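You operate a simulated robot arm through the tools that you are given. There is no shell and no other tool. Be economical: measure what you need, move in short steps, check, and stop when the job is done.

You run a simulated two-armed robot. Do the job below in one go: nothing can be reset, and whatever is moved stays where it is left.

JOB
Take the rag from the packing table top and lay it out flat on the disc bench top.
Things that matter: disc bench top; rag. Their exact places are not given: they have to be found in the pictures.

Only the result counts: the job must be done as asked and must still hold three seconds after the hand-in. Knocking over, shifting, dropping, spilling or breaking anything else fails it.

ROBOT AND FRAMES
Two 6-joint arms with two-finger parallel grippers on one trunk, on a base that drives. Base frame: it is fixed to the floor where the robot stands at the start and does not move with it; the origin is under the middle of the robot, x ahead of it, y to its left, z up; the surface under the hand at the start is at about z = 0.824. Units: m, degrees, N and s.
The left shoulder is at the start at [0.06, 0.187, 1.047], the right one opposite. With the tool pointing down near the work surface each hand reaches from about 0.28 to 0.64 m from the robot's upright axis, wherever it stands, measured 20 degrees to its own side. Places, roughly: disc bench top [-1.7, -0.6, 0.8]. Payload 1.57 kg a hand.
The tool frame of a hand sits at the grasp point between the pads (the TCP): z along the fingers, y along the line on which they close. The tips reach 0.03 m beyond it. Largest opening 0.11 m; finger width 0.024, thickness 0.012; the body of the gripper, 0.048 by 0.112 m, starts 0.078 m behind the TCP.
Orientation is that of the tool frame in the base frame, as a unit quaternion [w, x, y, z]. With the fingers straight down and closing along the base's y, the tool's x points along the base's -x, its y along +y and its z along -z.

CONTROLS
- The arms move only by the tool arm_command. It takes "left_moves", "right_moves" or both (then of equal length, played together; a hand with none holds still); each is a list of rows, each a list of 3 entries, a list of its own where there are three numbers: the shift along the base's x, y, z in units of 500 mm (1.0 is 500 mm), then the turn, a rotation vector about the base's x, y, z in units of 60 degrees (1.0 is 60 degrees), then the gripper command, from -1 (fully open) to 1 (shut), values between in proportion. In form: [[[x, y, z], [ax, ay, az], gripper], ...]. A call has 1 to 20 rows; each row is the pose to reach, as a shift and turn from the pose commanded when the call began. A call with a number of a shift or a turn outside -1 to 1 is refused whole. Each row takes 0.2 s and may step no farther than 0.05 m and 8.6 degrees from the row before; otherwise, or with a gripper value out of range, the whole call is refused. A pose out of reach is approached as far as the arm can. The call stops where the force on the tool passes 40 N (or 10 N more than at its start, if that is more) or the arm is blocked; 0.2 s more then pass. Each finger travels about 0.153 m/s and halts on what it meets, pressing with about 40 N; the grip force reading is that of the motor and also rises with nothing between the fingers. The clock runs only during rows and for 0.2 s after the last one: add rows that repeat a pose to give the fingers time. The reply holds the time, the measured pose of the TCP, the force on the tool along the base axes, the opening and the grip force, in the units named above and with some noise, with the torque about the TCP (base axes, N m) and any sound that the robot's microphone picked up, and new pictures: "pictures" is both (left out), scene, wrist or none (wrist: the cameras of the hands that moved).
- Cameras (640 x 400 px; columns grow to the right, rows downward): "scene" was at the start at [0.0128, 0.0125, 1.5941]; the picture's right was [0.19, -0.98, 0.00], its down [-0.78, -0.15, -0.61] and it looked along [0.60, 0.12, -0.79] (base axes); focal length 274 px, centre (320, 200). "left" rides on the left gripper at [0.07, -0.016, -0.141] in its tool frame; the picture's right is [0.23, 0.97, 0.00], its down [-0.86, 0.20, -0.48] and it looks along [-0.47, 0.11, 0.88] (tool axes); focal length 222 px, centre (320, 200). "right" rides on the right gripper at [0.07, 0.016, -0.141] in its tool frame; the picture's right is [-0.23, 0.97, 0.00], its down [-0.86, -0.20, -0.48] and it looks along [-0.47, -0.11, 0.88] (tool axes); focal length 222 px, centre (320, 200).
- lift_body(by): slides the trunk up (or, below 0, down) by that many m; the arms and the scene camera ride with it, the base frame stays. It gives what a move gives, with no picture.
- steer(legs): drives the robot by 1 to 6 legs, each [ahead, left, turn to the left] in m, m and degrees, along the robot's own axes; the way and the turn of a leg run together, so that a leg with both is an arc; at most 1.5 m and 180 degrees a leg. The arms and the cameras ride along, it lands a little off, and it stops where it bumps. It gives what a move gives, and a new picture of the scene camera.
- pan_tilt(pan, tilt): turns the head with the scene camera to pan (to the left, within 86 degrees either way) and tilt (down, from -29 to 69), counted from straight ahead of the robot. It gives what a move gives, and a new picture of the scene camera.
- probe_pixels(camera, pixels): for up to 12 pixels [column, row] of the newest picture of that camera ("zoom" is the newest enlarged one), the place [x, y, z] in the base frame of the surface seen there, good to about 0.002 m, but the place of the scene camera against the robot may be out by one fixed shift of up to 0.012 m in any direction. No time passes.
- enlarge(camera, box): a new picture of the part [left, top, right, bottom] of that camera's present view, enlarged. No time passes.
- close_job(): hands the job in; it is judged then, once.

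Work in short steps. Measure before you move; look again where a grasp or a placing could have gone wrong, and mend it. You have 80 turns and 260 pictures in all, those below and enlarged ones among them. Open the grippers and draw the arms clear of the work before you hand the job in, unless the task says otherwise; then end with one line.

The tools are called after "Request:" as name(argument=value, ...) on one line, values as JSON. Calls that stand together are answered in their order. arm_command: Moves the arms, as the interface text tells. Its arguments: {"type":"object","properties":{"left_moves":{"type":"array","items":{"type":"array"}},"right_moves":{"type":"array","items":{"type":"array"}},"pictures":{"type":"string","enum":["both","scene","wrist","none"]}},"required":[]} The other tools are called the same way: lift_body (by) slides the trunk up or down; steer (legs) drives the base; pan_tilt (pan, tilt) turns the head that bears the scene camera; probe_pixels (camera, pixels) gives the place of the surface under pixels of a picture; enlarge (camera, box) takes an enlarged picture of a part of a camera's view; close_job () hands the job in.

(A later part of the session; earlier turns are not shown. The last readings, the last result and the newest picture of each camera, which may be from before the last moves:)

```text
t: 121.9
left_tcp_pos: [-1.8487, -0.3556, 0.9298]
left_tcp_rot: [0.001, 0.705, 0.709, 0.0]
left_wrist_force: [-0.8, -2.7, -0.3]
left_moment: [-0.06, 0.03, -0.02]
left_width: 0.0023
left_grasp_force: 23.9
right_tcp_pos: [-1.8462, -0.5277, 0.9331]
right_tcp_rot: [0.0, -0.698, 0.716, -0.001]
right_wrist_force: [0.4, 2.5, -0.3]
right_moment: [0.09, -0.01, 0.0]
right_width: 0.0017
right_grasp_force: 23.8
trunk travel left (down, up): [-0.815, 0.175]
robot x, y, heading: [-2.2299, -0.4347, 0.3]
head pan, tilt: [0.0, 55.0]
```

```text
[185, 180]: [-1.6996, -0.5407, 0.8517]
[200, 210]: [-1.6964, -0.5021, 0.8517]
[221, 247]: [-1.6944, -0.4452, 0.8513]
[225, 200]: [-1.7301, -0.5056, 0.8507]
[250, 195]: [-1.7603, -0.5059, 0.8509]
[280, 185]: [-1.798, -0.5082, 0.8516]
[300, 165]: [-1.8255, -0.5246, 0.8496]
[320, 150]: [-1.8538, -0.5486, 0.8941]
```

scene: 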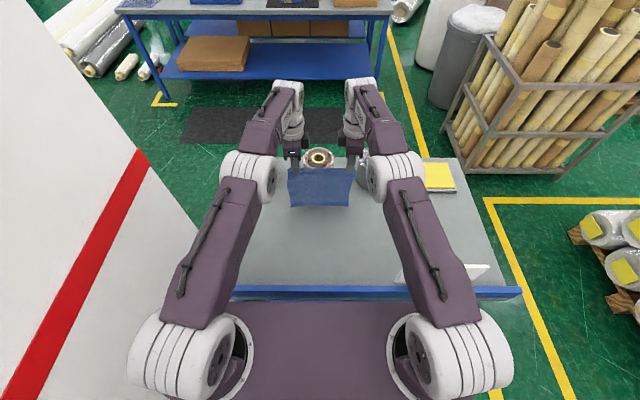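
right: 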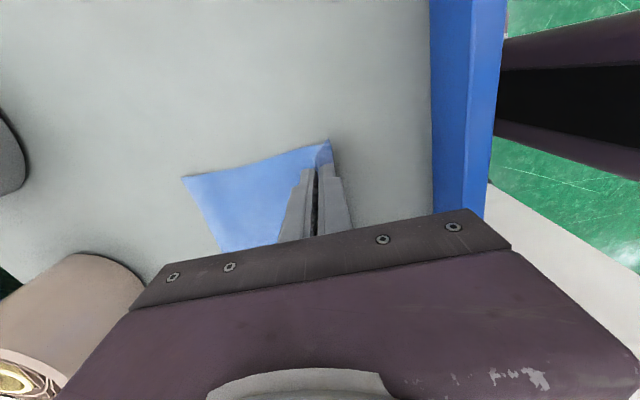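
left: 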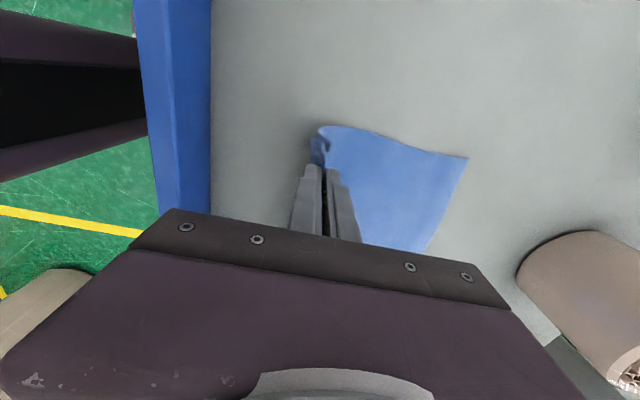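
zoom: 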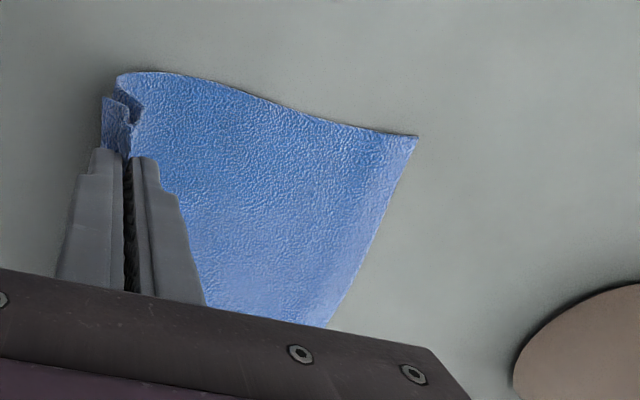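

Flat from x=−1.697 to −1.84. Now draw back 3 cm at this height, then descend with a slight forward motion so flaps trail outward.

Request:
arm_command(left_moves=[[[-0.02, 0, 0], [0, 0, 0], 1], [[-0.04, 0, 0], [0, 0, 0], 1], [[-0.06, 0, -0.004], [0, 0, 0], 1], [[-0.06, 0, -0.02], [0, 0, 0], 1], [[-0.054, 0, -0.034], [0, 0, 0], 1], [[-0.044, 0, -0.05], [0, 0, 0], 1], [[-0.036, 0, -0.066], [0, 0, 0], 1], [[-0.034, 0, -0.08], [0, 0, 0], 1], [[-0.034, 0, -0.088], [0, 0, 0], 1]], right_moves=[[[-0.02, 0, 0], [0, 0, 0], 1], [[-0.04, 0, 0], [0, 0, 0], 1], [[-0.06, 0, -0.006], [0, 0, 0], 1], [[-0.06, 0, -0.024], [0, 0, 0], 1], [[-0.054, 0, -0.038], [0, 0, 0], 1], [[-0.044, 0, -0.054], [0, 0, 0], 1], [[-0.036, 0, -0.07], [0, 0, 0], 1], [[-0.034, 0, -0.084], [0, 0, 0], 1], [[-0.034, 0, -0.094], [0, 0, 0], 1]], pictures="wrist")

Request:
enlarge(camera="right", box=[100, 110, 420, 290])

Request:
enlarge(camera="left", box=[240, 100, 560, 280])

```text
t: 123.9
left_tcp_pos: [-1.8663, -0.356, 0.8872]
left_tcp_rot: [0.0, 0.706, 0.709, 0.0]
left_wrist_force: [0.2, -2.0, 0.0]
left_moment: [-0.02, 0.01, -0.01]
left_width: 0.0022
left_grasp_force: 23.9
right_tcp_pos: [-1.8609, -0.5268, 0.8872]
right_tcp_rot: [0.0, -0.698, 0.716, 0.0]
right_wrist_force: [0.2, 2.2, 0.5]
right_moment: [0.03, -0.05, -0.03]
right_width: 0.0021
right_grasp_force: 23.7
trunk travel left (down, up): [-0.815, 0.175]
robot x, y, heading: [-2.2305, -0.4334, 0.3]
head pan, tilt: [0.0, 55.0]
```

right: 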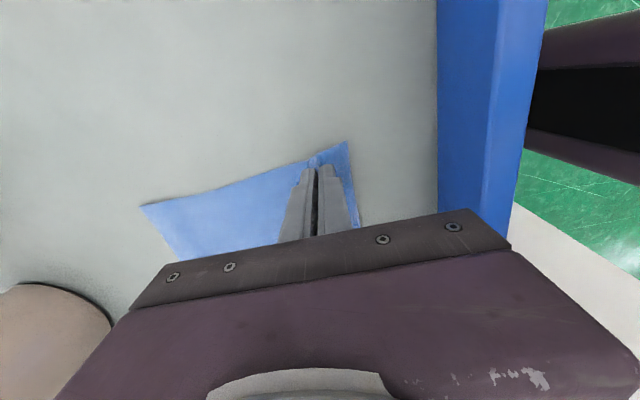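
left: 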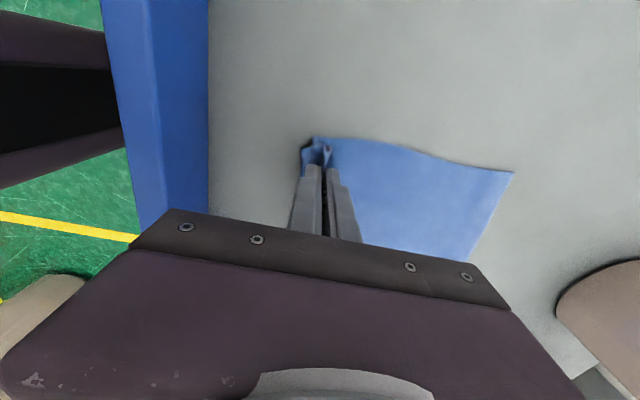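

```text
2.00 times, centred on (260, 200) of right
```

zoom: 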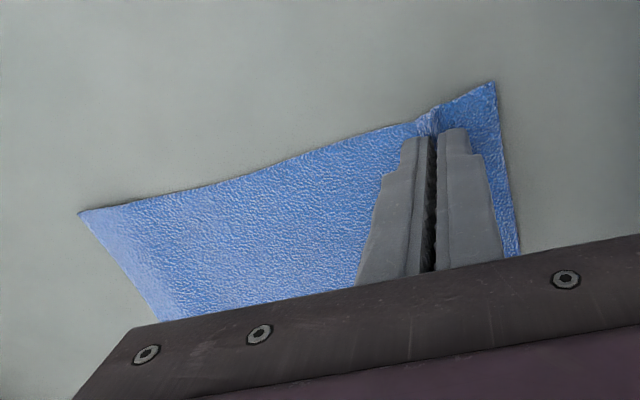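

```text
2.00 times, centred on (400, 190) of left
```

zoom: 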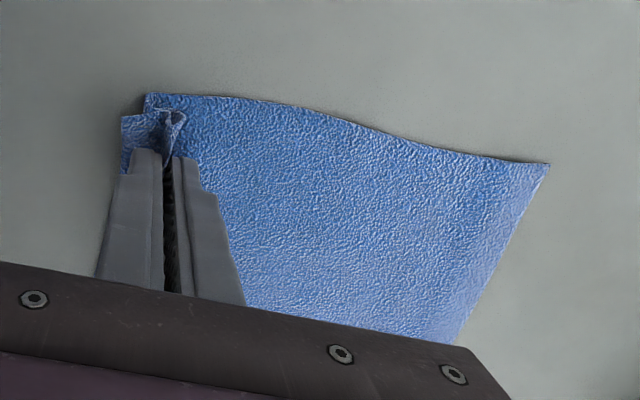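

Right is good; the left corner has slack bunched under the flap. Raise the left hand 3 cm, pull back, and set down again.

Request:
arm_command(left_moves=[[[0, 0, 0.04], [0, 0, 0], 1], [[-0.01, 0, 0.08], [0, 0, 0], 1], [[-0.03, 0, 0.085], [0, 0, 0], 1], [[-0.045, 0, 0.085], [0, 0, 0], 1], [[-0.05, 0, 0.075], [0, 0, 0], 1], [[-0.045, 0, 0.06], [0, 0, 0], 1], [[-0.037, 0, 0.045], [0, 0, 0], 1], [[-0.03, 0, 0.03], [0, 0, 0], 1], [[-0.025, 0, 0.015], [0, 0, 0], 1], [[-0.024, 0, 0], [0, 0, 0], 1]], pictures="wrist")

Request:
enlarge(camera="left", box=[240, 100, 560, 280])

```text
t: 126.1
left_tcp_pos: [-1.8778, -0.3556, 0.8867]
left_tcp_rot: [0.0, 0.706, 0.709, 0.001]
left_wrist_force: [-0.2, -2.2, -0.4]
left_moment: [-0.05, -0.01, 0.01]
left_width: 0.0025
left_grasp_force: 23.4
right_tcp_pos: [-1.8613, -0.527, 0.8867]
right_tcp_rot: [0.001, -0.697, 0.717, 0.0]
right_wrist_force: [-0.9, 2.0, 0.6]
right_moment: [0.08, 0.01, 0.0]
right_width: 0.0017
right_grasp_force: 23.4
trunk travel left (down, up): [-0.815, 0.175]
robot x, y, heading: [-2.2291, -0.4351, 0.2]
head pan, tilt: [0.0, 55.0]
```

left: 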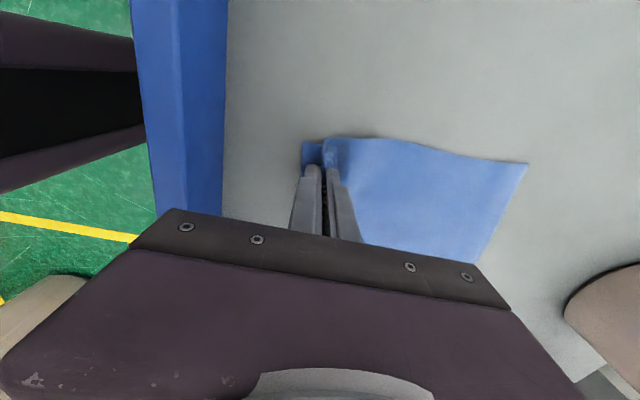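

```text
2.00 times, centred on (400, 190) of left
```

zoom: 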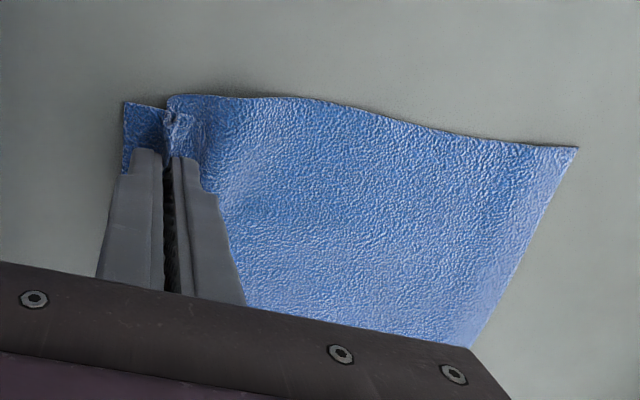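

Left is now good. Open both grippers gradually to spread the fold, then rise straight up.

Request:
arm_command(left_moves=[[[0, 0, -0.002], [0, 0, 0], 0.8], [[0, 0, -0.002], [0, 0, 0], 0.55], [[0, 0, -0.002], [0, 0, 0], 0.3], [[0, 0, -0.002], [0, 0, 0], 0.2], [[0, 0, -0.002], [0, 0, 0], 0.2], [[0, 0, 0.04], [0, 0, 0], 0.2], [[0, 0, 0.12], [0, 0, 0], 0.2], [[0, 0, 0.2], [0, 0, 0], 0.2], [[0, 0, 0.3], [0, 0, 0], 0.2], [[0, 0, 0.4], [0, 0, 0], 0.2]], right_moves=[[[0, 0, -0.002], [0, 0, 0], 0.8], [[0, 0, -0.002], [0, 0, 0], 0.55], [[0, 0, -0.002], [0, 0, 0], 0.3], [[0, 0, -0.002], [0, 0, 0], 0.2], [[0, 0, -0.002], [0, 0, 0], 0.2], [[0, 0, 0.04], [0, 0, 0], 0.2], [[0, 0, 0.12], [0, 0, 0], 0.2], [[0, 0, 0.2], [0, 0, 0], 0.2], [[0, 0, 0.3], [0, 0, 0], 0.2], [[0, 0, 0.4], [0, 0, 0], 0.2]])

Request:
enlarge(camera="left", box=[200, 60, 480, 240])

Request:
enlarge(camera="right", box=[160, 60, 440, 240])

```text
t: 128.3
left_tcp_pos: [-1.8794, -0.3576, 1.0874]
left_tcp_rot: [0.001, 0.705, 0.709, 0.0]
left_wrist_force: [-0.5, 0.4, 0.1]
left_moment: [-0.01, -0.02, 0.02]
left_width: 0.0438
left_grasp_force: 0.0
right_tcp_pos: [-1.8632, -0.5274, 1.0894]
right_tcp_rot: [0.001, -0.697, 0.717, 0.0]
right_wrist_force: [0.6, -0.1, -0.3]
right_moment: [-0.02, -0.04, 0.02]
right_width: 0.0442
right_grasp_force: 0.0
trunk travel left (down, up): [-0.815, 0.175]
robot x, y, heading: [-2.2307, -0.435, 0.3]
head pan, tilt: [0.0, 55.0]
```

scene: 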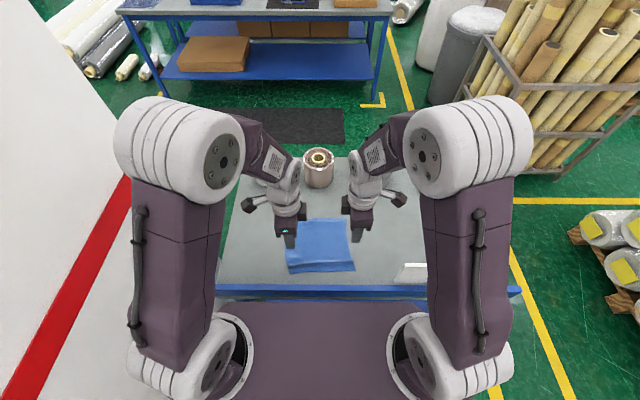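
right: 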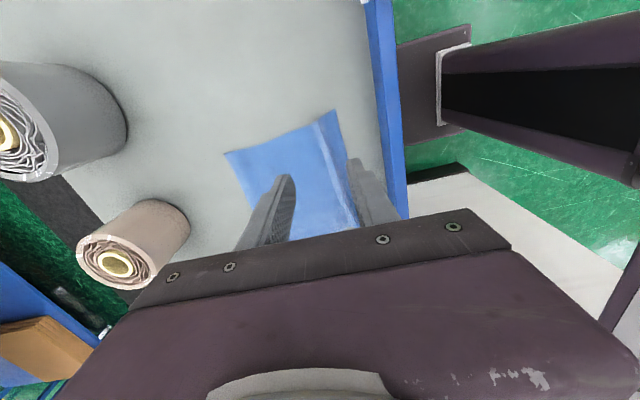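
left: 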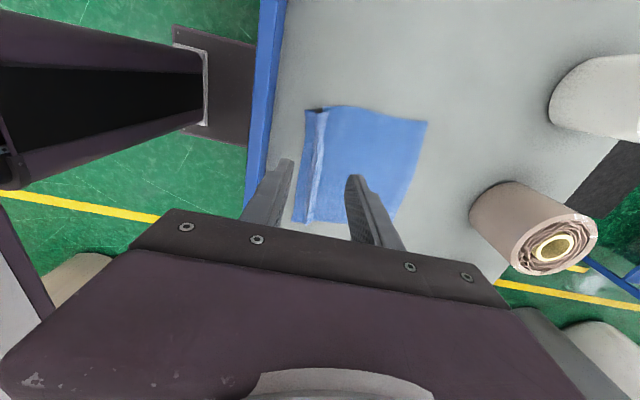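

```text
2.22 times, centred on (340, 150) of left
```

zoom: 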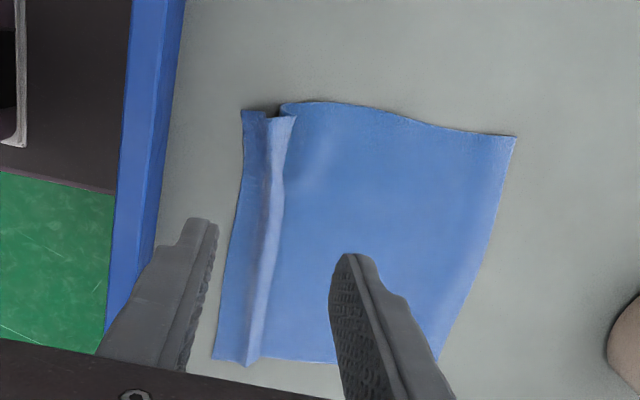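

```text
2.22 times, centred on (300, 150) of right
```

zoom: 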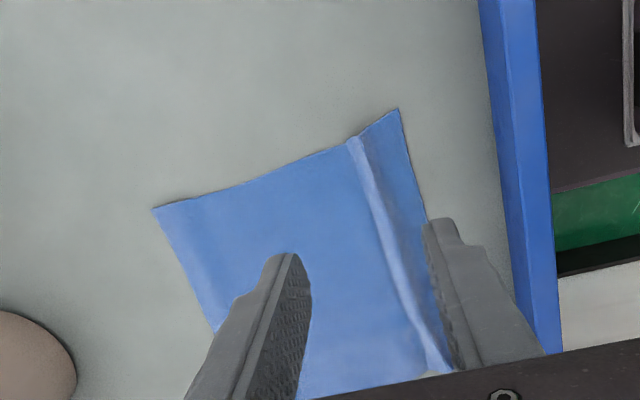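

A pleat stands near the near edge. Measure ridge and edges; I'll straddle it with the fingers, press, and open to spread it.

Request:
probe_pixels(camera="left", pixels=[[307, 110], [328, 112], [318, 120], [316, 150], [310, 180], [297, 218], [308, 222], [330, 108], [425, 122], [395, 218], [340, 150]])

Request:
probe_pixels(camera="right", pixels=[[335, 110], [316, 122], [325, 145], [335, 175], [348, 210], [226, 153], [300, 150], [345, 150]])

```text
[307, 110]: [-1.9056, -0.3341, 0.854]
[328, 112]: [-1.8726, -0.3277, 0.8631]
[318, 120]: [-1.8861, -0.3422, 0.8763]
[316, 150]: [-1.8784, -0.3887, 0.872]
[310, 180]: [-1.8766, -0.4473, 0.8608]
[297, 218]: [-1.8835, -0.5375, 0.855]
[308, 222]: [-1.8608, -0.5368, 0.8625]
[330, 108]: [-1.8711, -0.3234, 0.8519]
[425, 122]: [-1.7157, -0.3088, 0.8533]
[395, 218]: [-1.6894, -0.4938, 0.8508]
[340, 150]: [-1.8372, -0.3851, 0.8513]
```

```text
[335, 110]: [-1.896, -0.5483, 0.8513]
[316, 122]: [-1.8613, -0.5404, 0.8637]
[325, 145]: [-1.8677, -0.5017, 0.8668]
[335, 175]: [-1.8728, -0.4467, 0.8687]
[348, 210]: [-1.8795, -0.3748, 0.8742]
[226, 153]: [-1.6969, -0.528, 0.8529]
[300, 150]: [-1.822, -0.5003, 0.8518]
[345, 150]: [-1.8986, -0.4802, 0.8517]
```

Ridge at x≈−1.864 (right), −1.883 (left). Bring the half-open fingers down straddling it, to 8 mm above the bench.

Request:
arm_command(left_moves=[[[-0.006, 0, -0.1], [0, 0, 0], 0.5], [[-0.006, 0, -0.2], [0, 0, 0], 0.5], [[-0.006, 0, -0.3], [0, 0, 0], 0.5], [[-0.006, 0, -0.36], [0, 0, 0], 0.5], [[-0.006, 0, -0.388], [0, 0, 0], 0.5]], right_moves=[[[-0.006, 0, -0.1], [0, 0, 0], 0.46], [[-0.006, 0, -0.2], [0, 0, 0], 0.46], [[-0.006, 0, -0.3], [0, 0, 0], 0.46], [[-0.006, 0, -0.36], [0, 0, 0], 0.46], [[-0.006, 0, -0.392], [0, 0, 0], 0.46]], pictures="wrist")

Request:
enlarge(camera="left", box=[240, 100, 480, 250])

Request:
enlarge(camera="right", box=[160, 100, 400, 250])

```text
t: 129.5
left_tcp_pos: [-1.881, -0.3574, 0.8909]
left_tcp_rot: [0.0, 0.705, 0.709, 0.0]
left_wrist_force: [-0.3, 0.3, 0.3]
left_moment: [-0.02, 0.01, 0.02]
left_width: 0.0276
left_grasp_force: 0.0
right_tcp_pos: [-1.8639, -0.5277, 0.8899]
right_tcp_rot: [0.0, -0.698, 0.716, 0.0]
right_wrist_force: [0.2, -0.6, -0.1]
right_moment: [0.01, 0.04, 0.01]
right_width: 0.0298
right_grasp_force: 0.1
trunk travel left (down, up): [-0.815, 0.175]
robot x, y, heading: [-2.2325, -0.437, 0.5]
head pan, tilt: [0.0, 55.0]
```

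right: 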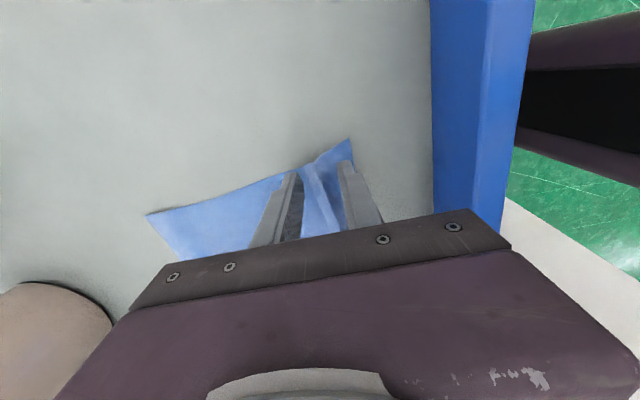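
left: 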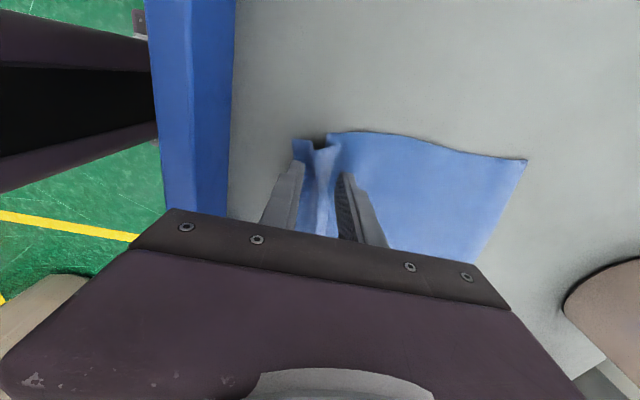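

```text
2.67 times, centred on (360, 175) of left
```

zoom: 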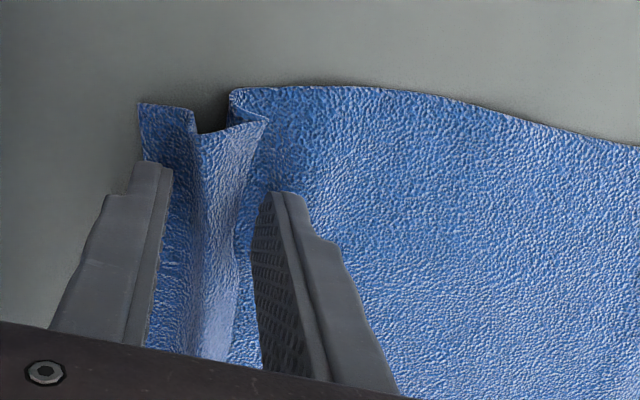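

```text
2.67 times, centred on (280, 175) of right
```

zoom: 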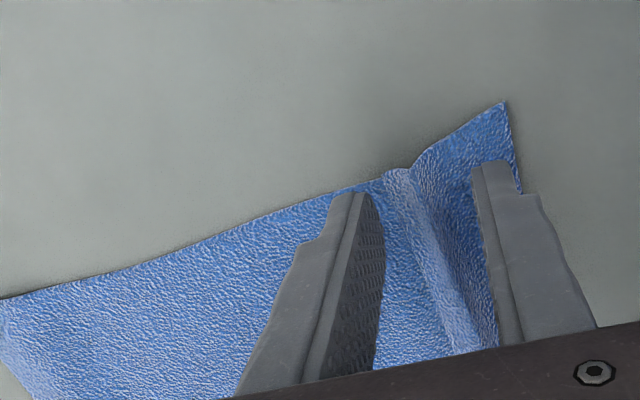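

Fingers straddle the pleat well. Press down to the bench and open to spread the cloth.

Request:
arm_command(left_moves=[[[0.006, 0, -0.008], [0, 0, 0], 0.5], [[0.006, 0, -0.014], [0, 0, 0], 0.5], [[0.006, 0, -0.018], [0, 0, 0], 0.5], [[0.006, 0, -0.018], [0, 0, 0], 0.5]], right_moves=[[[0, 0, -0.008], [0, 0, 0], 0.46], [[0, 0, -0.014], [0, 0, 0], 0.46], [[0, 0, -0.018], [0, 0, 0], 0.46], [[0, 0, -0.018], [0, 0, 0], 0.46]], pictures="none")

```text
t: 130.5
left_tcp_pos: [-1.8771, -0.3581, 0.8823]
left_tcp_rot: [0.0, 0.705, 0.709, 0.0]
left_wrist_force: [-0.1, 0.2, -0.7]
left_moment: [-0.04, 0.02, -0.03]
left_width: 0.0276
left_grasp_force: 0.0
right_tcp_pos: [-1.8643, -0.527, 0.8815]
right_tcp_rot: [0.0, -0.697, 0.717, 0.0]
right_wrist_force: [0.4, 0.2, 1.6]
right_moment: [0.01, 0.0, -0.02]
right_width: 0.0296
right_grasp_force: 0.1
trunk travel left (down, up): [-0.815, 0.175]
robot x, y, heading: [-2.231, -0.4383, 0.5]
head pan, tilt: [0.0, 55.0]
```

Contact is just starting. Press ~1–2 mm more and open both grippers.

Request:
arm_command(left_moves=[[[0, 0, -0.002], [0, 0, 0], 0.5], [[0, 0, -0.004], [0, 0, 0], 0.5], [[0, 0, -0.004], [0, 0, 0], 0.35], [[0, 0, -0.004], [0, 0, 0], 0.2], [[0, 0, -0.004], [0, 0, 0], 0.05], [[0, 0, -0.004], [0, 0, 0], -0.1], [[0, 0, -0.004], [0, 0, 0], -0.2], [[0, 0, -0.004], [0, 0, 0], -0.2]], right_moves=[[[0, 0, -0.001], [0, 0, 0], 0.46], [[0, 0, -0.002], [0, 0, 0], 0.46], [[0, 0, -0.002], [0, 0, 0], 0.35], [[0, 0, -0.002], [0, 0, 0], 0.2], [[0, 0, -0.002], [0, 0, 0], 0.05], [[0, 0, -0.002], [0, 0, 0], 0.0], [[0, 0, -0.002], [0, 0, 0], 0.0], [[0, 0, -0.002], [0, 0, 0], 0.0]], pictures="wrist")

Request:
enlarge(camera="left", box=[200, 100, 440, 250])

Request:
enlarge(camera="right", box=[160, 100, 400, 250])

```text
t: 132.3
left_tcp_pos: [-1.8791, -0.3561, 0.8813]
left_tcp_rot: [0.001, 0.705, 0.709, 0.0]
left_wrist_force: [0.1, -0.4, 0.0]
left_moment: [-0.01, 0.0, -0.03]
left_width: 0.066
left_grasp_force: 0.2
right_tcp_pos: [-1.8648, -0.5271, 0.8806]
right_tcp_rot: [0.001, -0.697, 0.717, -0.001]
right_wrist_force: [8.7, -1.5, 39.2]
right_moment: [-0.01, 0.77, 0.05]
right_width: 0.0491
right_grasp_force: 0.1
trunk travel left (down, up): [-0.815, 0.175]
robot x, y, heading: [-2.2306, -0.4342, 0.2]
head pan, tilt: [0.0, 55.0]
```

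right: 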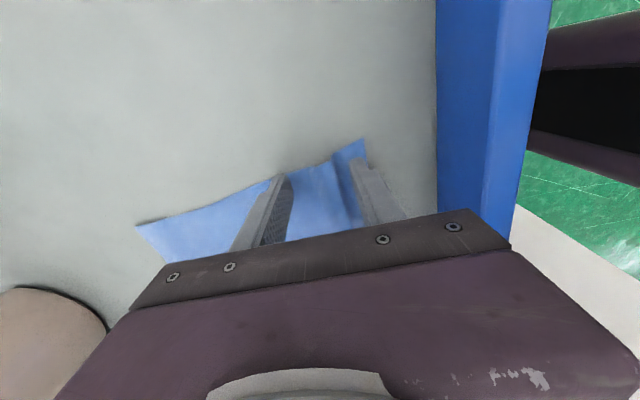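
left: 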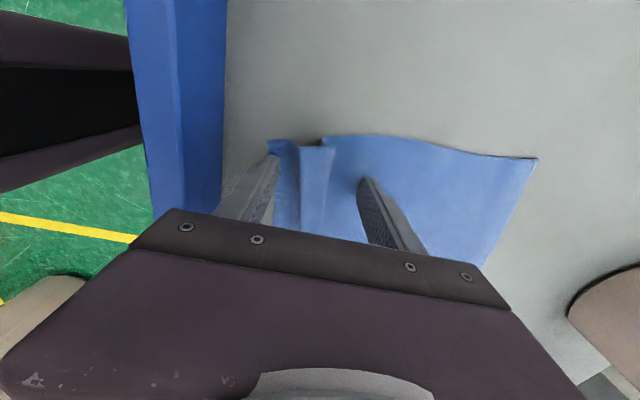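

```text
2.67 times, centred on (320, 175) of left
```

zoom: 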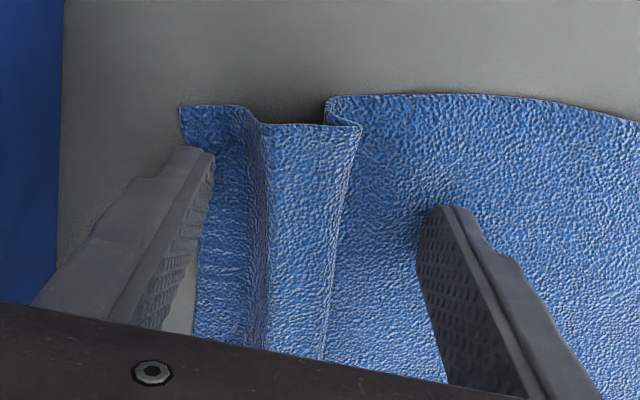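

```text
2.67 times, centred on (280, 175) of right
```

zoom: 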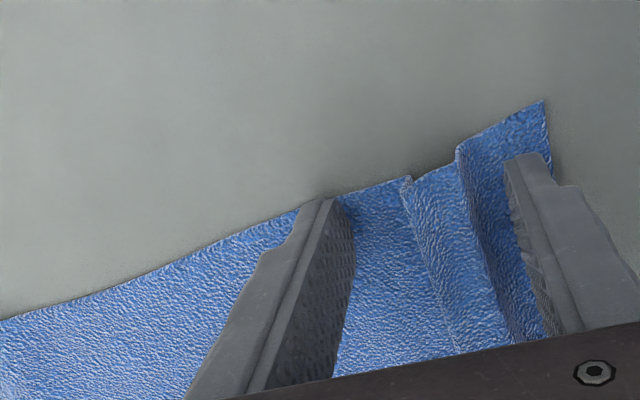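

The pleat is spreading. Lift both hands and re-measure.

Request:
arm_command(left_moves=[[[0, 0, 0.06], [0, 0, 0], -0.2], [[0, 0, 0.14], [0, 0, 0], -0.2], [[0, 0, 0.24], [0, 0, 0], -0.2], [[0, 0, 0.34], [0, 0, 0], -0.2], [[0, 0, 0.34], [0, 0, 0], -0.2]], right_moves=[[[0, 0, 0.06], [0, 0, 0], 0.0], [[0, 0, 0.14], [0, 0, 0], 0.0], [[0, 0, 0.24], [0, 0, 0], 0.0], [[0, 0, 0.34], [0, 0, 0], 0.0], [[0, 0, 0.34], [0, 0, 0], 0]], pictures="wrist")

Request:
enlarge(camera="left", box=[220, 80, 500, 240])

Request:
enlarge(camera="right", box=[160, 80, 440, 240])

```text
t: 133.5
left_tcp_pos: [-1.8777, -0.3557, 1.0512]
left_tcp_rot: [-0.001, 0.705, 0.709, -0.001]
left_wrist_force: [0.2, 0.6, -0.1]
left_moment: [0.0, 0.0, 0.02]
left_width: 0.0661
left_grasp_force: 0.2
right_tcp_pos: [-1.8643, -0.5262, 1.0501]
right_tcp_rot: [-0.001, -0.698, 0.716, 0.001]
right_wrist_force: [0.4, 0.0, -0.5]
right_moment: [0.03, 0.01, -0.04]
right_width: 0.055
right_grasp_force: 0.1
trunk travel left (down, up): [-0.815, 0.175]
robot x, y, heading: [-2.2285, -0.4373, 0.4]
head pan, tilt: [0.0, 55.0]
```

right: 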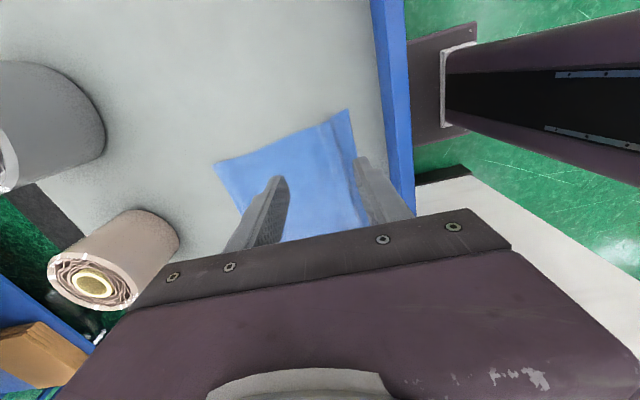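
left: 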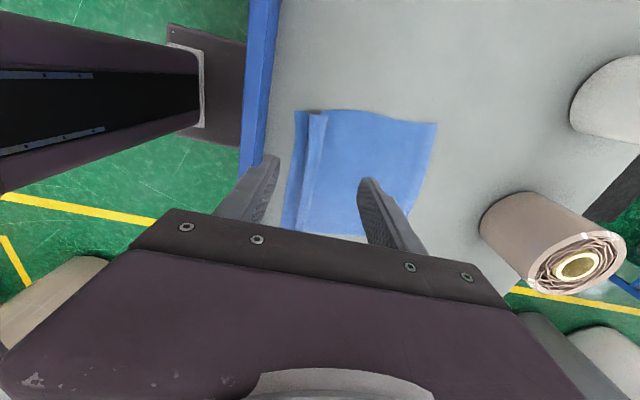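

```text
2.29 times, centred on (360, 160) of left
```

zoom: 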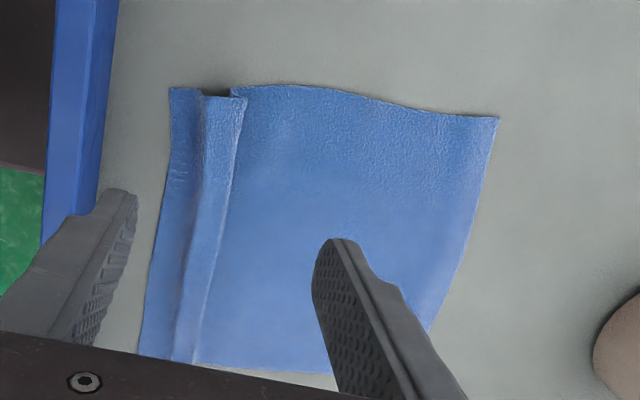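

```text
2.29 times, centred on (300, 160) of right
```

zoom: 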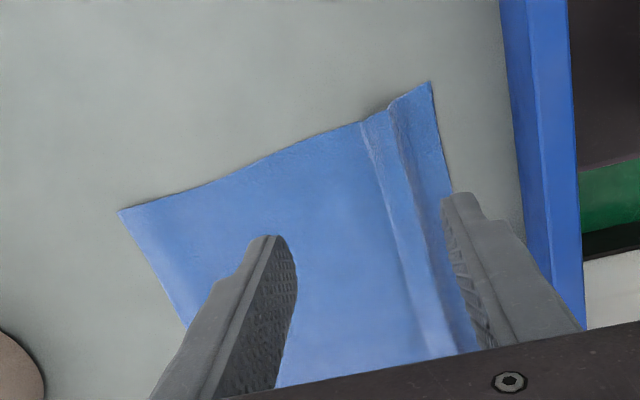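

Much lower. Measure the profile across the ridge on both sides.

Request:
probe_pixels(camera="left", pixels=[[296, 130], [304, 130], [311, 130], [318, 130], [325, 130], [335, 130], [436, 128], [290, 215], [308, 170], [300, 210]])

Request:
probe_pixels(camera="right", pixels=[[347, 115], [338, 130], [330, 135], [322, 138], [312, 140], [350, 140], [217, 163], [335, 160], [345, 200]])

```text
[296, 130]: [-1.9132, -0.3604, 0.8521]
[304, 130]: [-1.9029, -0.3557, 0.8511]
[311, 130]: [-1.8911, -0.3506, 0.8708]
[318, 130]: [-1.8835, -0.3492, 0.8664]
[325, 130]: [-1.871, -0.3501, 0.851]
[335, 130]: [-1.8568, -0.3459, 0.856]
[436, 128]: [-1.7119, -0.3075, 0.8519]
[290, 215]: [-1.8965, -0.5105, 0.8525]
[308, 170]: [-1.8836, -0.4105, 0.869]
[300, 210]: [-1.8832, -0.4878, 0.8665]
```

```text
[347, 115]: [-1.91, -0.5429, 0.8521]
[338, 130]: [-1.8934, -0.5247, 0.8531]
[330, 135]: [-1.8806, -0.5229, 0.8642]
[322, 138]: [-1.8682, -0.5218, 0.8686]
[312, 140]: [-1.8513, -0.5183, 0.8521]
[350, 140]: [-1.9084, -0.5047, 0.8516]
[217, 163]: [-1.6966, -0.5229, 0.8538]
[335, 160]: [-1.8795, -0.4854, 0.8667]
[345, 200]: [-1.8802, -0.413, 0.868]
```

A 17 mm ridge (≈3.5 cm slack) remains. I'll close the fingers, press lightly near the free edge and drag the sheet forward to pull the slack out.

Request:
arm_command(left_moves=[[[0.09, 0, 0], [0, 0, 0], 0.5], [[0.18, 0, 0], [0, 0, 0], 1], [[0.26, 0, -0.05], [0, 0, 0], 1], [[0.296, 0, -0.13], [0, 0, 0], 1], [[0.296, 0, -0.22], [0, 0, 0], 1], [[0.296, 0, -0.3], [0, 0, 0], 1], [[0.296, 0, -0.334], [0, 0, 0], 1], [[0.296, 0, -0.338], [0, 0, 0], 1], [[0.296, 0, -0.338], [0, 0, 0], 1]], right_moves=[[[0.08, 0, 0], [0, 0, 0], 0.5], [[0.16, 0, 0], [0, 0, 0], 1], [[0.23, 0, -0.05], [0, 0, 0], 1], [[0.268, 0, -0.13], [0, 0, 0], 1], [[0.268, 0, -0.22], [0, 0, 0], 1], [[0.268, 0, -0.3], [0, 0, 0], 1], [[0.268, 0, -0.33], [0, 0, 0], 1], [[0.268, 0, -0.334], [0, 0, 0], 1], [[0.268, 0, -0.334], [0, 0, 0], 1]], pictures="wrist")

```text
t: 135.5
left_tcp_pos: [-1.7285, -0.3556, 0.8819]
left_tcp_rot: [0.0, 0.705, 0.709, 0.0]
left_wrist_force: [0.2, -0.6, -0.4]
left_moment: [-0.01, 0.01, -0.02]
left_width: 0.0002
left_grasp_force: 21.2
right_tcp_pos: [-1.7301, -0.527, 0.883]
right_tcp_rot: [0.0, -0.698, 0.716, -0.001]
right_wrist_force: [-0.1, -1.2, -0.2]
right_moment: [-0.02, 0.0, 0.01]
right_width: 0.0
right_grasp_force: 21.5
trunk travel left (down, up): [-0.815, 0.175]
robot x, y, heading: [-2.2307, -0.4345, 0.5]
head pan, tilt: [0.0, 55.0]
```

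right: 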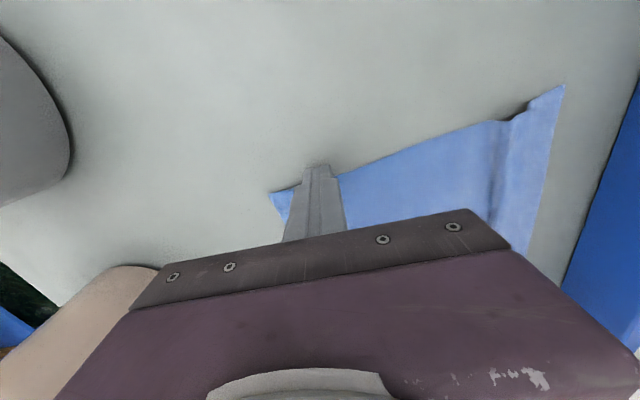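
left: 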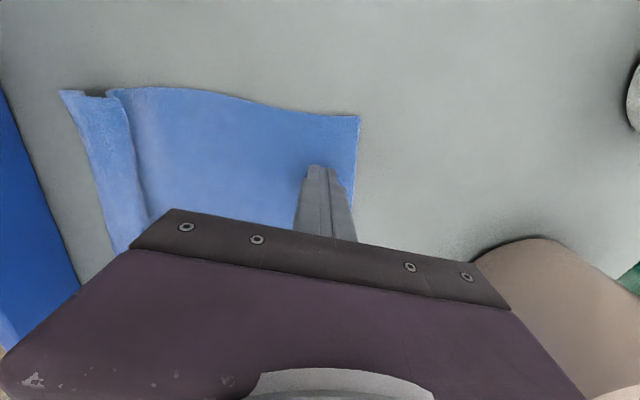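

Fingertips sit just at the sheet near the free edge. Press ~2 mm (light) and drag forward 3.5 cm.

Request:
arm_command(left_moves=[[[0, 0, -0.002], [0, 0, 0], 1], [[0, 0, -0.004], [0, 0, 0], 1], [[0.01, 0, -0.004], [0, 0, 0], 1], [[0.02, 0, -0.004], [0, 0, 0], 1], [[0.03, 0, -0.004], [0, 0, 0], 1], [[0.04, 0, -0.004], [0, 0, 0], 1], [[0.05, 0, -0.004], [0, 0, 0], 1], [[0.06, 0, -0.004], [0, 0, 0], 1], [[0.07, 0, -0.004], [0, 0, 0], 1]], right_moves=[[[0, 0, -0.002], [0, 0, 0], 1], [[0, 0, -0.004], [0, 0, 0], 1], [[0.01, 0, -0.004], [0, 0, 0], 1], [[0.02, 0, -0.004], [0, 0, 0], 1], [[0.03, 0, -0.004], [0, 0, 0], 1], [[0.04, 0, -0.004], [0, 0, 0], 1], [[0.05, 0, -0.004], [0, 0, 0], 1], [[0.06, 0, -0.004], [0, 0, 0], 1], [[0.07, 0, -0.004], [0, 0, 0], 1]], pictures="wrist")

Request:
probe_pixels(camera="left", pixels=[[355, 120], [100, 150], [120, 150], [140, 150], [200, 130], [260, 150]])

```text
t: 137.5
left_tcp_pos: [-1.6966, -0.3574, 0.8807]
left_tcp_rot: [0.001, 0.706, 0.709, 0.001]
left_wrist_force: [-3.0, -0.3, 13.8]
left_moment: [0.01, 0.12, 0.0]
left_width: 0.0
left_grasp_force: 21.2
right_tcp_pos: [-1.6966, -0.5283, 0.8822]
right_tcp_rot: [0.001, -0.698, 0.716, 0.0]
right_wrist_force: [-0.5, 0.6, -0.4]
right_moment: [0.01, 0.01, 0.02]
right_width: 0.0
right_grasp_force: 21.9
trunk travel left (down, up): [-0.815, 0.175]
robot x, y, heading: [-2.2299, -0.4368, 0.2]
head pan, tilt: [0.0, 55.0]
```

right: 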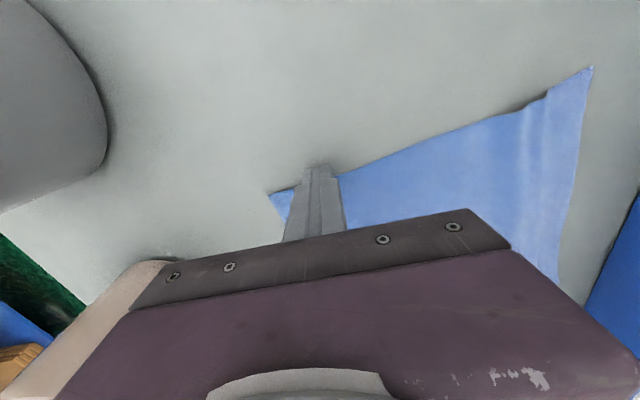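
left: 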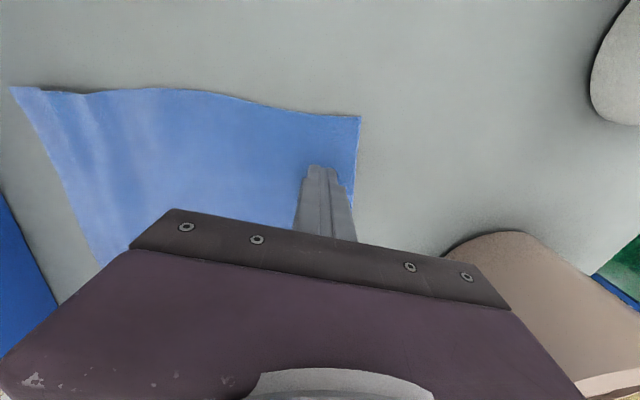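

```text
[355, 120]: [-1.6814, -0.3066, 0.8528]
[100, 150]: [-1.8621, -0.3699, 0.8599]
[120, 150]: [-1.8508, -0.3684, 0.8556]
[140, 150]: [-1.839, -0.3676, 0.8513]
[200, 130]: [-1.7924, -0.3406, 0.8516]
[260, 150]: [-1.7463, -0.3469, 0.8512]
```

That worked: the pleat is almost gone. Probe residual waves.

Request:
probe_pixels(camera="left", pixels=[[15, 90], [50, 120], [70, 120], [85, 120], [100, 120], [120, 120], [80, 180], [110, 200]])

Request:
probe_pixels(camera="right", pixels=[[588, 72], [570, 110], [555, 110], [540, 120], [525, 125], [500, 140], [545, 180], [530, 200], [273, 195]])

```text
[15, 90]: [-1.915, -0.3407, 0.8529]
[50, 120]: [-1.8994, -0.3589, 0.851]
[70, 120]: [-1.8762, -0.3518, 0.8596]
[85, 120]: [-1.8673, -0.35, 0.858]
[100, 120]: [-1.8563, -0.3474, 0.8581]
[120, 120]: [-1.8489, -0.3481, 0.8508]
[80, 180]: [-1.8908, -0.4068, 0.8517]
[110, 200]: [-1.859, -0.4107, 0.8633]
```

```text
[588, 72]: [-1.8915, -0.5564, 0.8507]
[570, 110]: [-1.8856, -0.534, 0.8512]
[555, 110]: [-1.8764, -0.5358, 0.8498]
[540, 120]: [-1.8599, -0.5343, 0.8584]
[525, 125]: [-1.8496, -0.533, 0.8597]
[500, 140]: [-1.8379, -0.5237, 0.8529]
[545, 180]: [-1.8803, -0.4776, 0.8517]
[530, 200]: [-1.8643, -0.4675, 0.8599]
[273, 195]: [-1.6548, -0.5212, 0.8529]
```

Residual waves ~8–12 mm. Drag 1.2 cm further with slightly more pressure on the right.

Request:
arm_command(left_moves=[[[0, 0, 0], [0, 0, 0], 1], [[0.008, 0, 0], [0, 0, 0], 1], [[0.016, 0, 0], [0, 0, 0], 1], [[0.024, 0, 0], [0, 0, 0], 1], [[0.024, 0, 0], [0, 0, 0], 1]], right_moves=[[[0, 0, -0.002], [0, 0, 0], 1], [[0.008, 0, -0.002], [0, 0, 0], 1], [[0.016, 0, -0.002], [0, 0, 0], 1], [[0.024, 0, -0.002], [0, 0, 0], 1], [[0.024, 0, -0.002], [0, 0, 0], 1]], pictures="wrist")

Request:
enlarge(camera="left", box=[0, 70, 380, 270])

Request:
enlarge(camera="right", box=[250, 50, 640, 290])

```text
t: 138.7
left_tcp_pos: [-1.6846, -0.3566, 0.8814]
left_tcp_rot: [0.001, 0.705, 0.709, 0.0]
left_wrist_force: [-1.5, -0.3, 11.5]
left_moment: [0.01, 0.08, 0.0]
left_width: 0.0001
left_grasp_force: 21.4
right_tcp_pos: [-1.6852, -0.5268, 0.882]
right_tcp_rot: [0.001, -0.698, 0.716, -0.001]
right_wrist_force: [-0.3, -0.5, 2.7]
right_moment: [0.0, -0.01, 0.02]
right_width: 0.0001
right_grasp_force: 21.1
trunk travel left (down, up): [-0.815, 0.175]
robot x, y, heading: [-2.2279, -0.4355, 0.3]
head pan, tilt: [0.0, 55.0]
```

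right: 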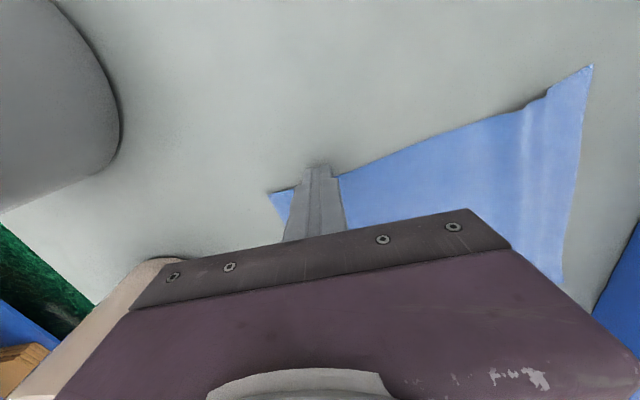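
left: 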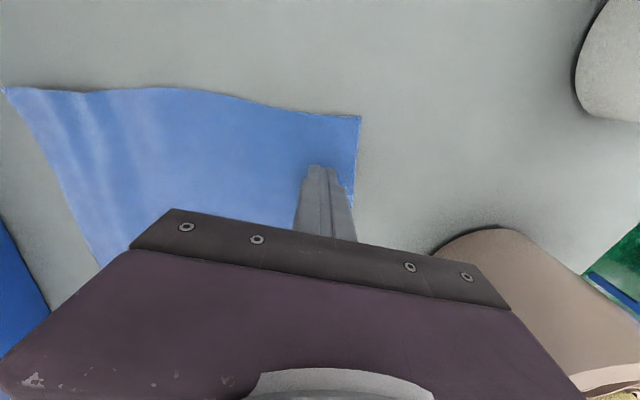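

```text
1.68 times, centred on (190, 170) of left
```

zoom: 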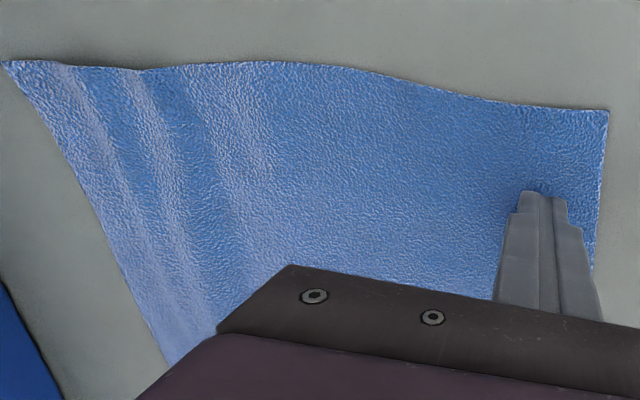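

```text
1.64 times, centred on (445, 170) of right
```

zoom: 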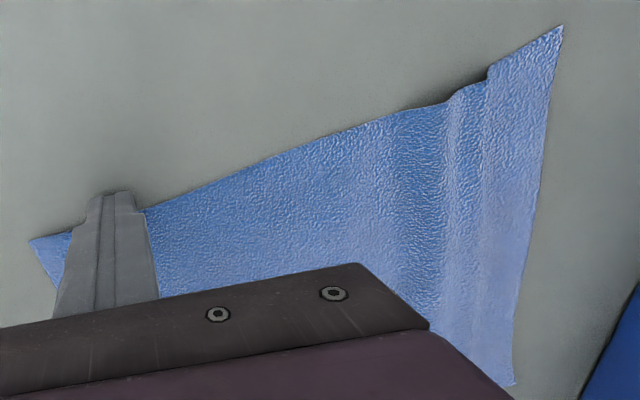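

The sheet now slides as a whole; gentle waves remain. Lift and move the hands back above the near edge to measure.

Request:
arm_command(left_moves=[[[0, 0, 0.06], [0, 0, 0], 1], [[-0.02, 0, 0.14], [0, 0, 0], 1], [[-0.08, 0, 0.22], [0, 0, 0], 1], [[-0.16, 0, 0.26], [0, 0, 0], 1], [[-0.25, 0, 0.26], [0, 0, 0], 1], [[-0.34, 0, 0.26], [0, 0, 0], 1], [[-0.39, 0, 0.26], [0, 0, 0], 1], [[-0.39, 0, 0.26], [0, 0, 0], 1]], right_moves=[[[0, 0, 0.06], [0, 0, 0], 1], [[-0.02, 0, 0.14], [0, 0, 0], 1], [[-0.08, 0, 0.22], [0, 0, 0], 1], [[-0.16, 0, 0.26], [0, 0, 0], 1], [[-0.25, 0, 0.26], [0, 0, 0], 1], [[-0.33, 0, 0.26], [0, 0, 0], 1], [[-0.37, 0, 0.26], [0, 0, 0], 1], [[-0.37, 0, 0.26], [0, 0, 0], 1]])

Request:
enlarge(camera="left", box=[240, 80, 520, 250])

Request:
enlarge(camera="right", box=[120, 80, 400, 250])

```text
t: 140.5
left_tcp_pos: [-1.8761, -0.3565, 1.0095]
left_tcp_rot: [0.001, 0.705, 0.709, 0.0]
left_wrist_force: [0.1, -0.7, -0.2]
left_moment: [-0.01, 0.02, 0.01]
left_width: 0.0001
left_grasp_force: 21.0
right_tcp_pos: [-1.8692, -0.5276, 1.0092]
right_tcp_rot: [0.0, -0.697, 0.717, 0.0]
right_wrist_force: [-0.1, -0.1, -0.2]
right_moment: [0.01, 0.01, -0.02]
right_width: 0.0
right_grasp_force: 21.3
trunk travel left (down, up): [-0.815, 0.175]
robot x, y, heading: [-2.231, -0.4362, 0.6]
head pan, tilt: [0.0, 55.0]
```

scene: 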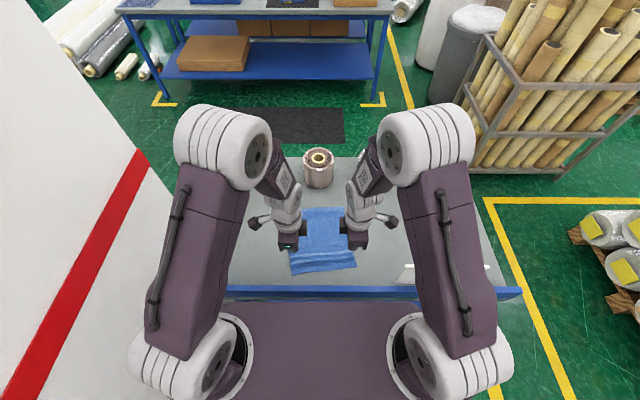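
right: 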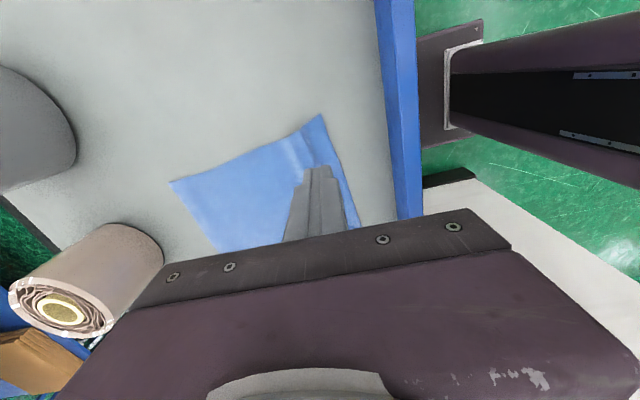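
left: 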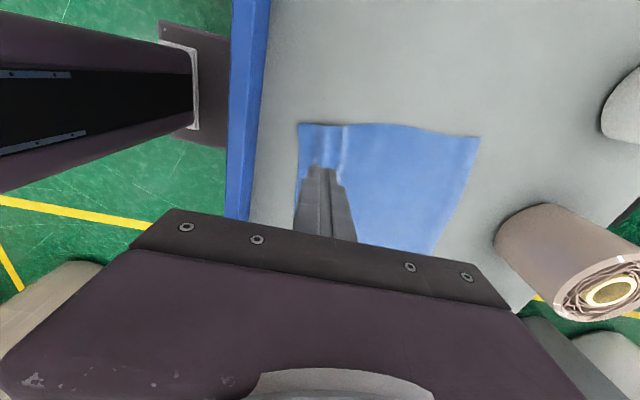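

```text
2.29 times, centred on (380, 165) of left
```

zoom: 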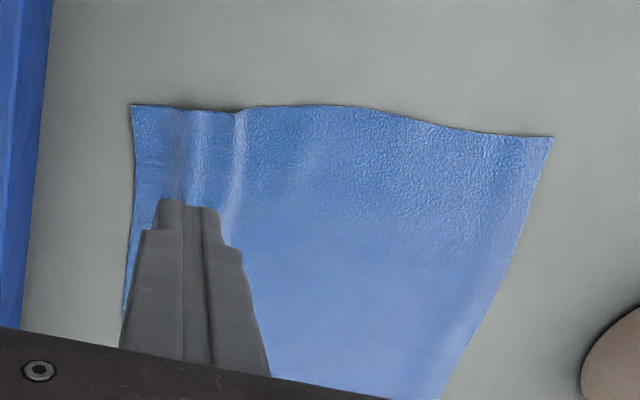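

```text
2.29 times, centred on (260, 165) of right
```

zoom: 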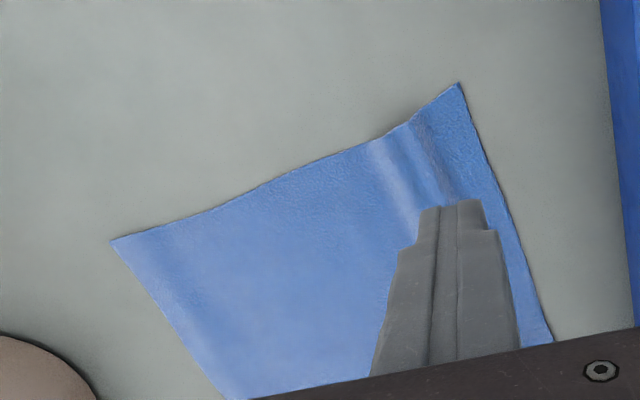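

Nearly flat. Probe near edge and wave heights to decide on one last smoothing pull.

Request:
probe_pixels(camera="left", pixels=[[299, 126], [297, 170], [295, 215], [312, 140], [325, 140], [335, 140], [342, 140], [352, 150], [478, 140], [440, 150]])

Request:
probe_pixels(camera="right", pixels=[[320, 118], [340, 170], [357, 225], [312, 140], [302, 145], [290, 150], [280, 160], [172, 184], [215, 245], [200, 200], [345, 200]])

```text
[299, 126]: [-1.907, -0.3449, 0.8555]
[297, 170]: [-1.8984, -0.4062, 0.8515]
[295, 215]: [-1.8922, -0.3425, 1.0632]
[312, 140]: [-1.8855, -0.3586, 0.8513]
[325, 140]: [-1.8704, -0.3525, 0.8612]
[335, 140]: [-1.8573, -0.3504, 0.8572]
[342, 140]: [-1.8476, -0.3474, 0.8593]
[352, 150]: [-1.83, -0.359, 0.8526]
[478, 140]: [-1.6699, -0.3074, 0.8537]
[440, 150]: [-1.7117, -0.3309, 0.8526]
```

```text
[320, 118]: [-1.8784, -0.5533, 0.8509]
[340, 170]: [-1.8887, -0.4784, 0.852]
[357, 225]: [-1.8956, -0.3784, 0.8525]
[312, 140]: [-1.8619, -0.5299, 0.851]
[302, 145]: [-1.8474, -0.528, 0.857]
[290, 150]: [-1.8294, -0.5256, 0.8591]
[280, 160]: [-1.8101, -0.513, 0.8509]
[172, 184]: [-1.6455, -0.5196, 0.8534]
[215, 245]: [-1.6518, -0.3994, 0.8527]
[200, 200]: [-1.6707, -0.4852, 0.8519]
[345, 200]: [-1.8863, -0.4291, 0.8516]
```

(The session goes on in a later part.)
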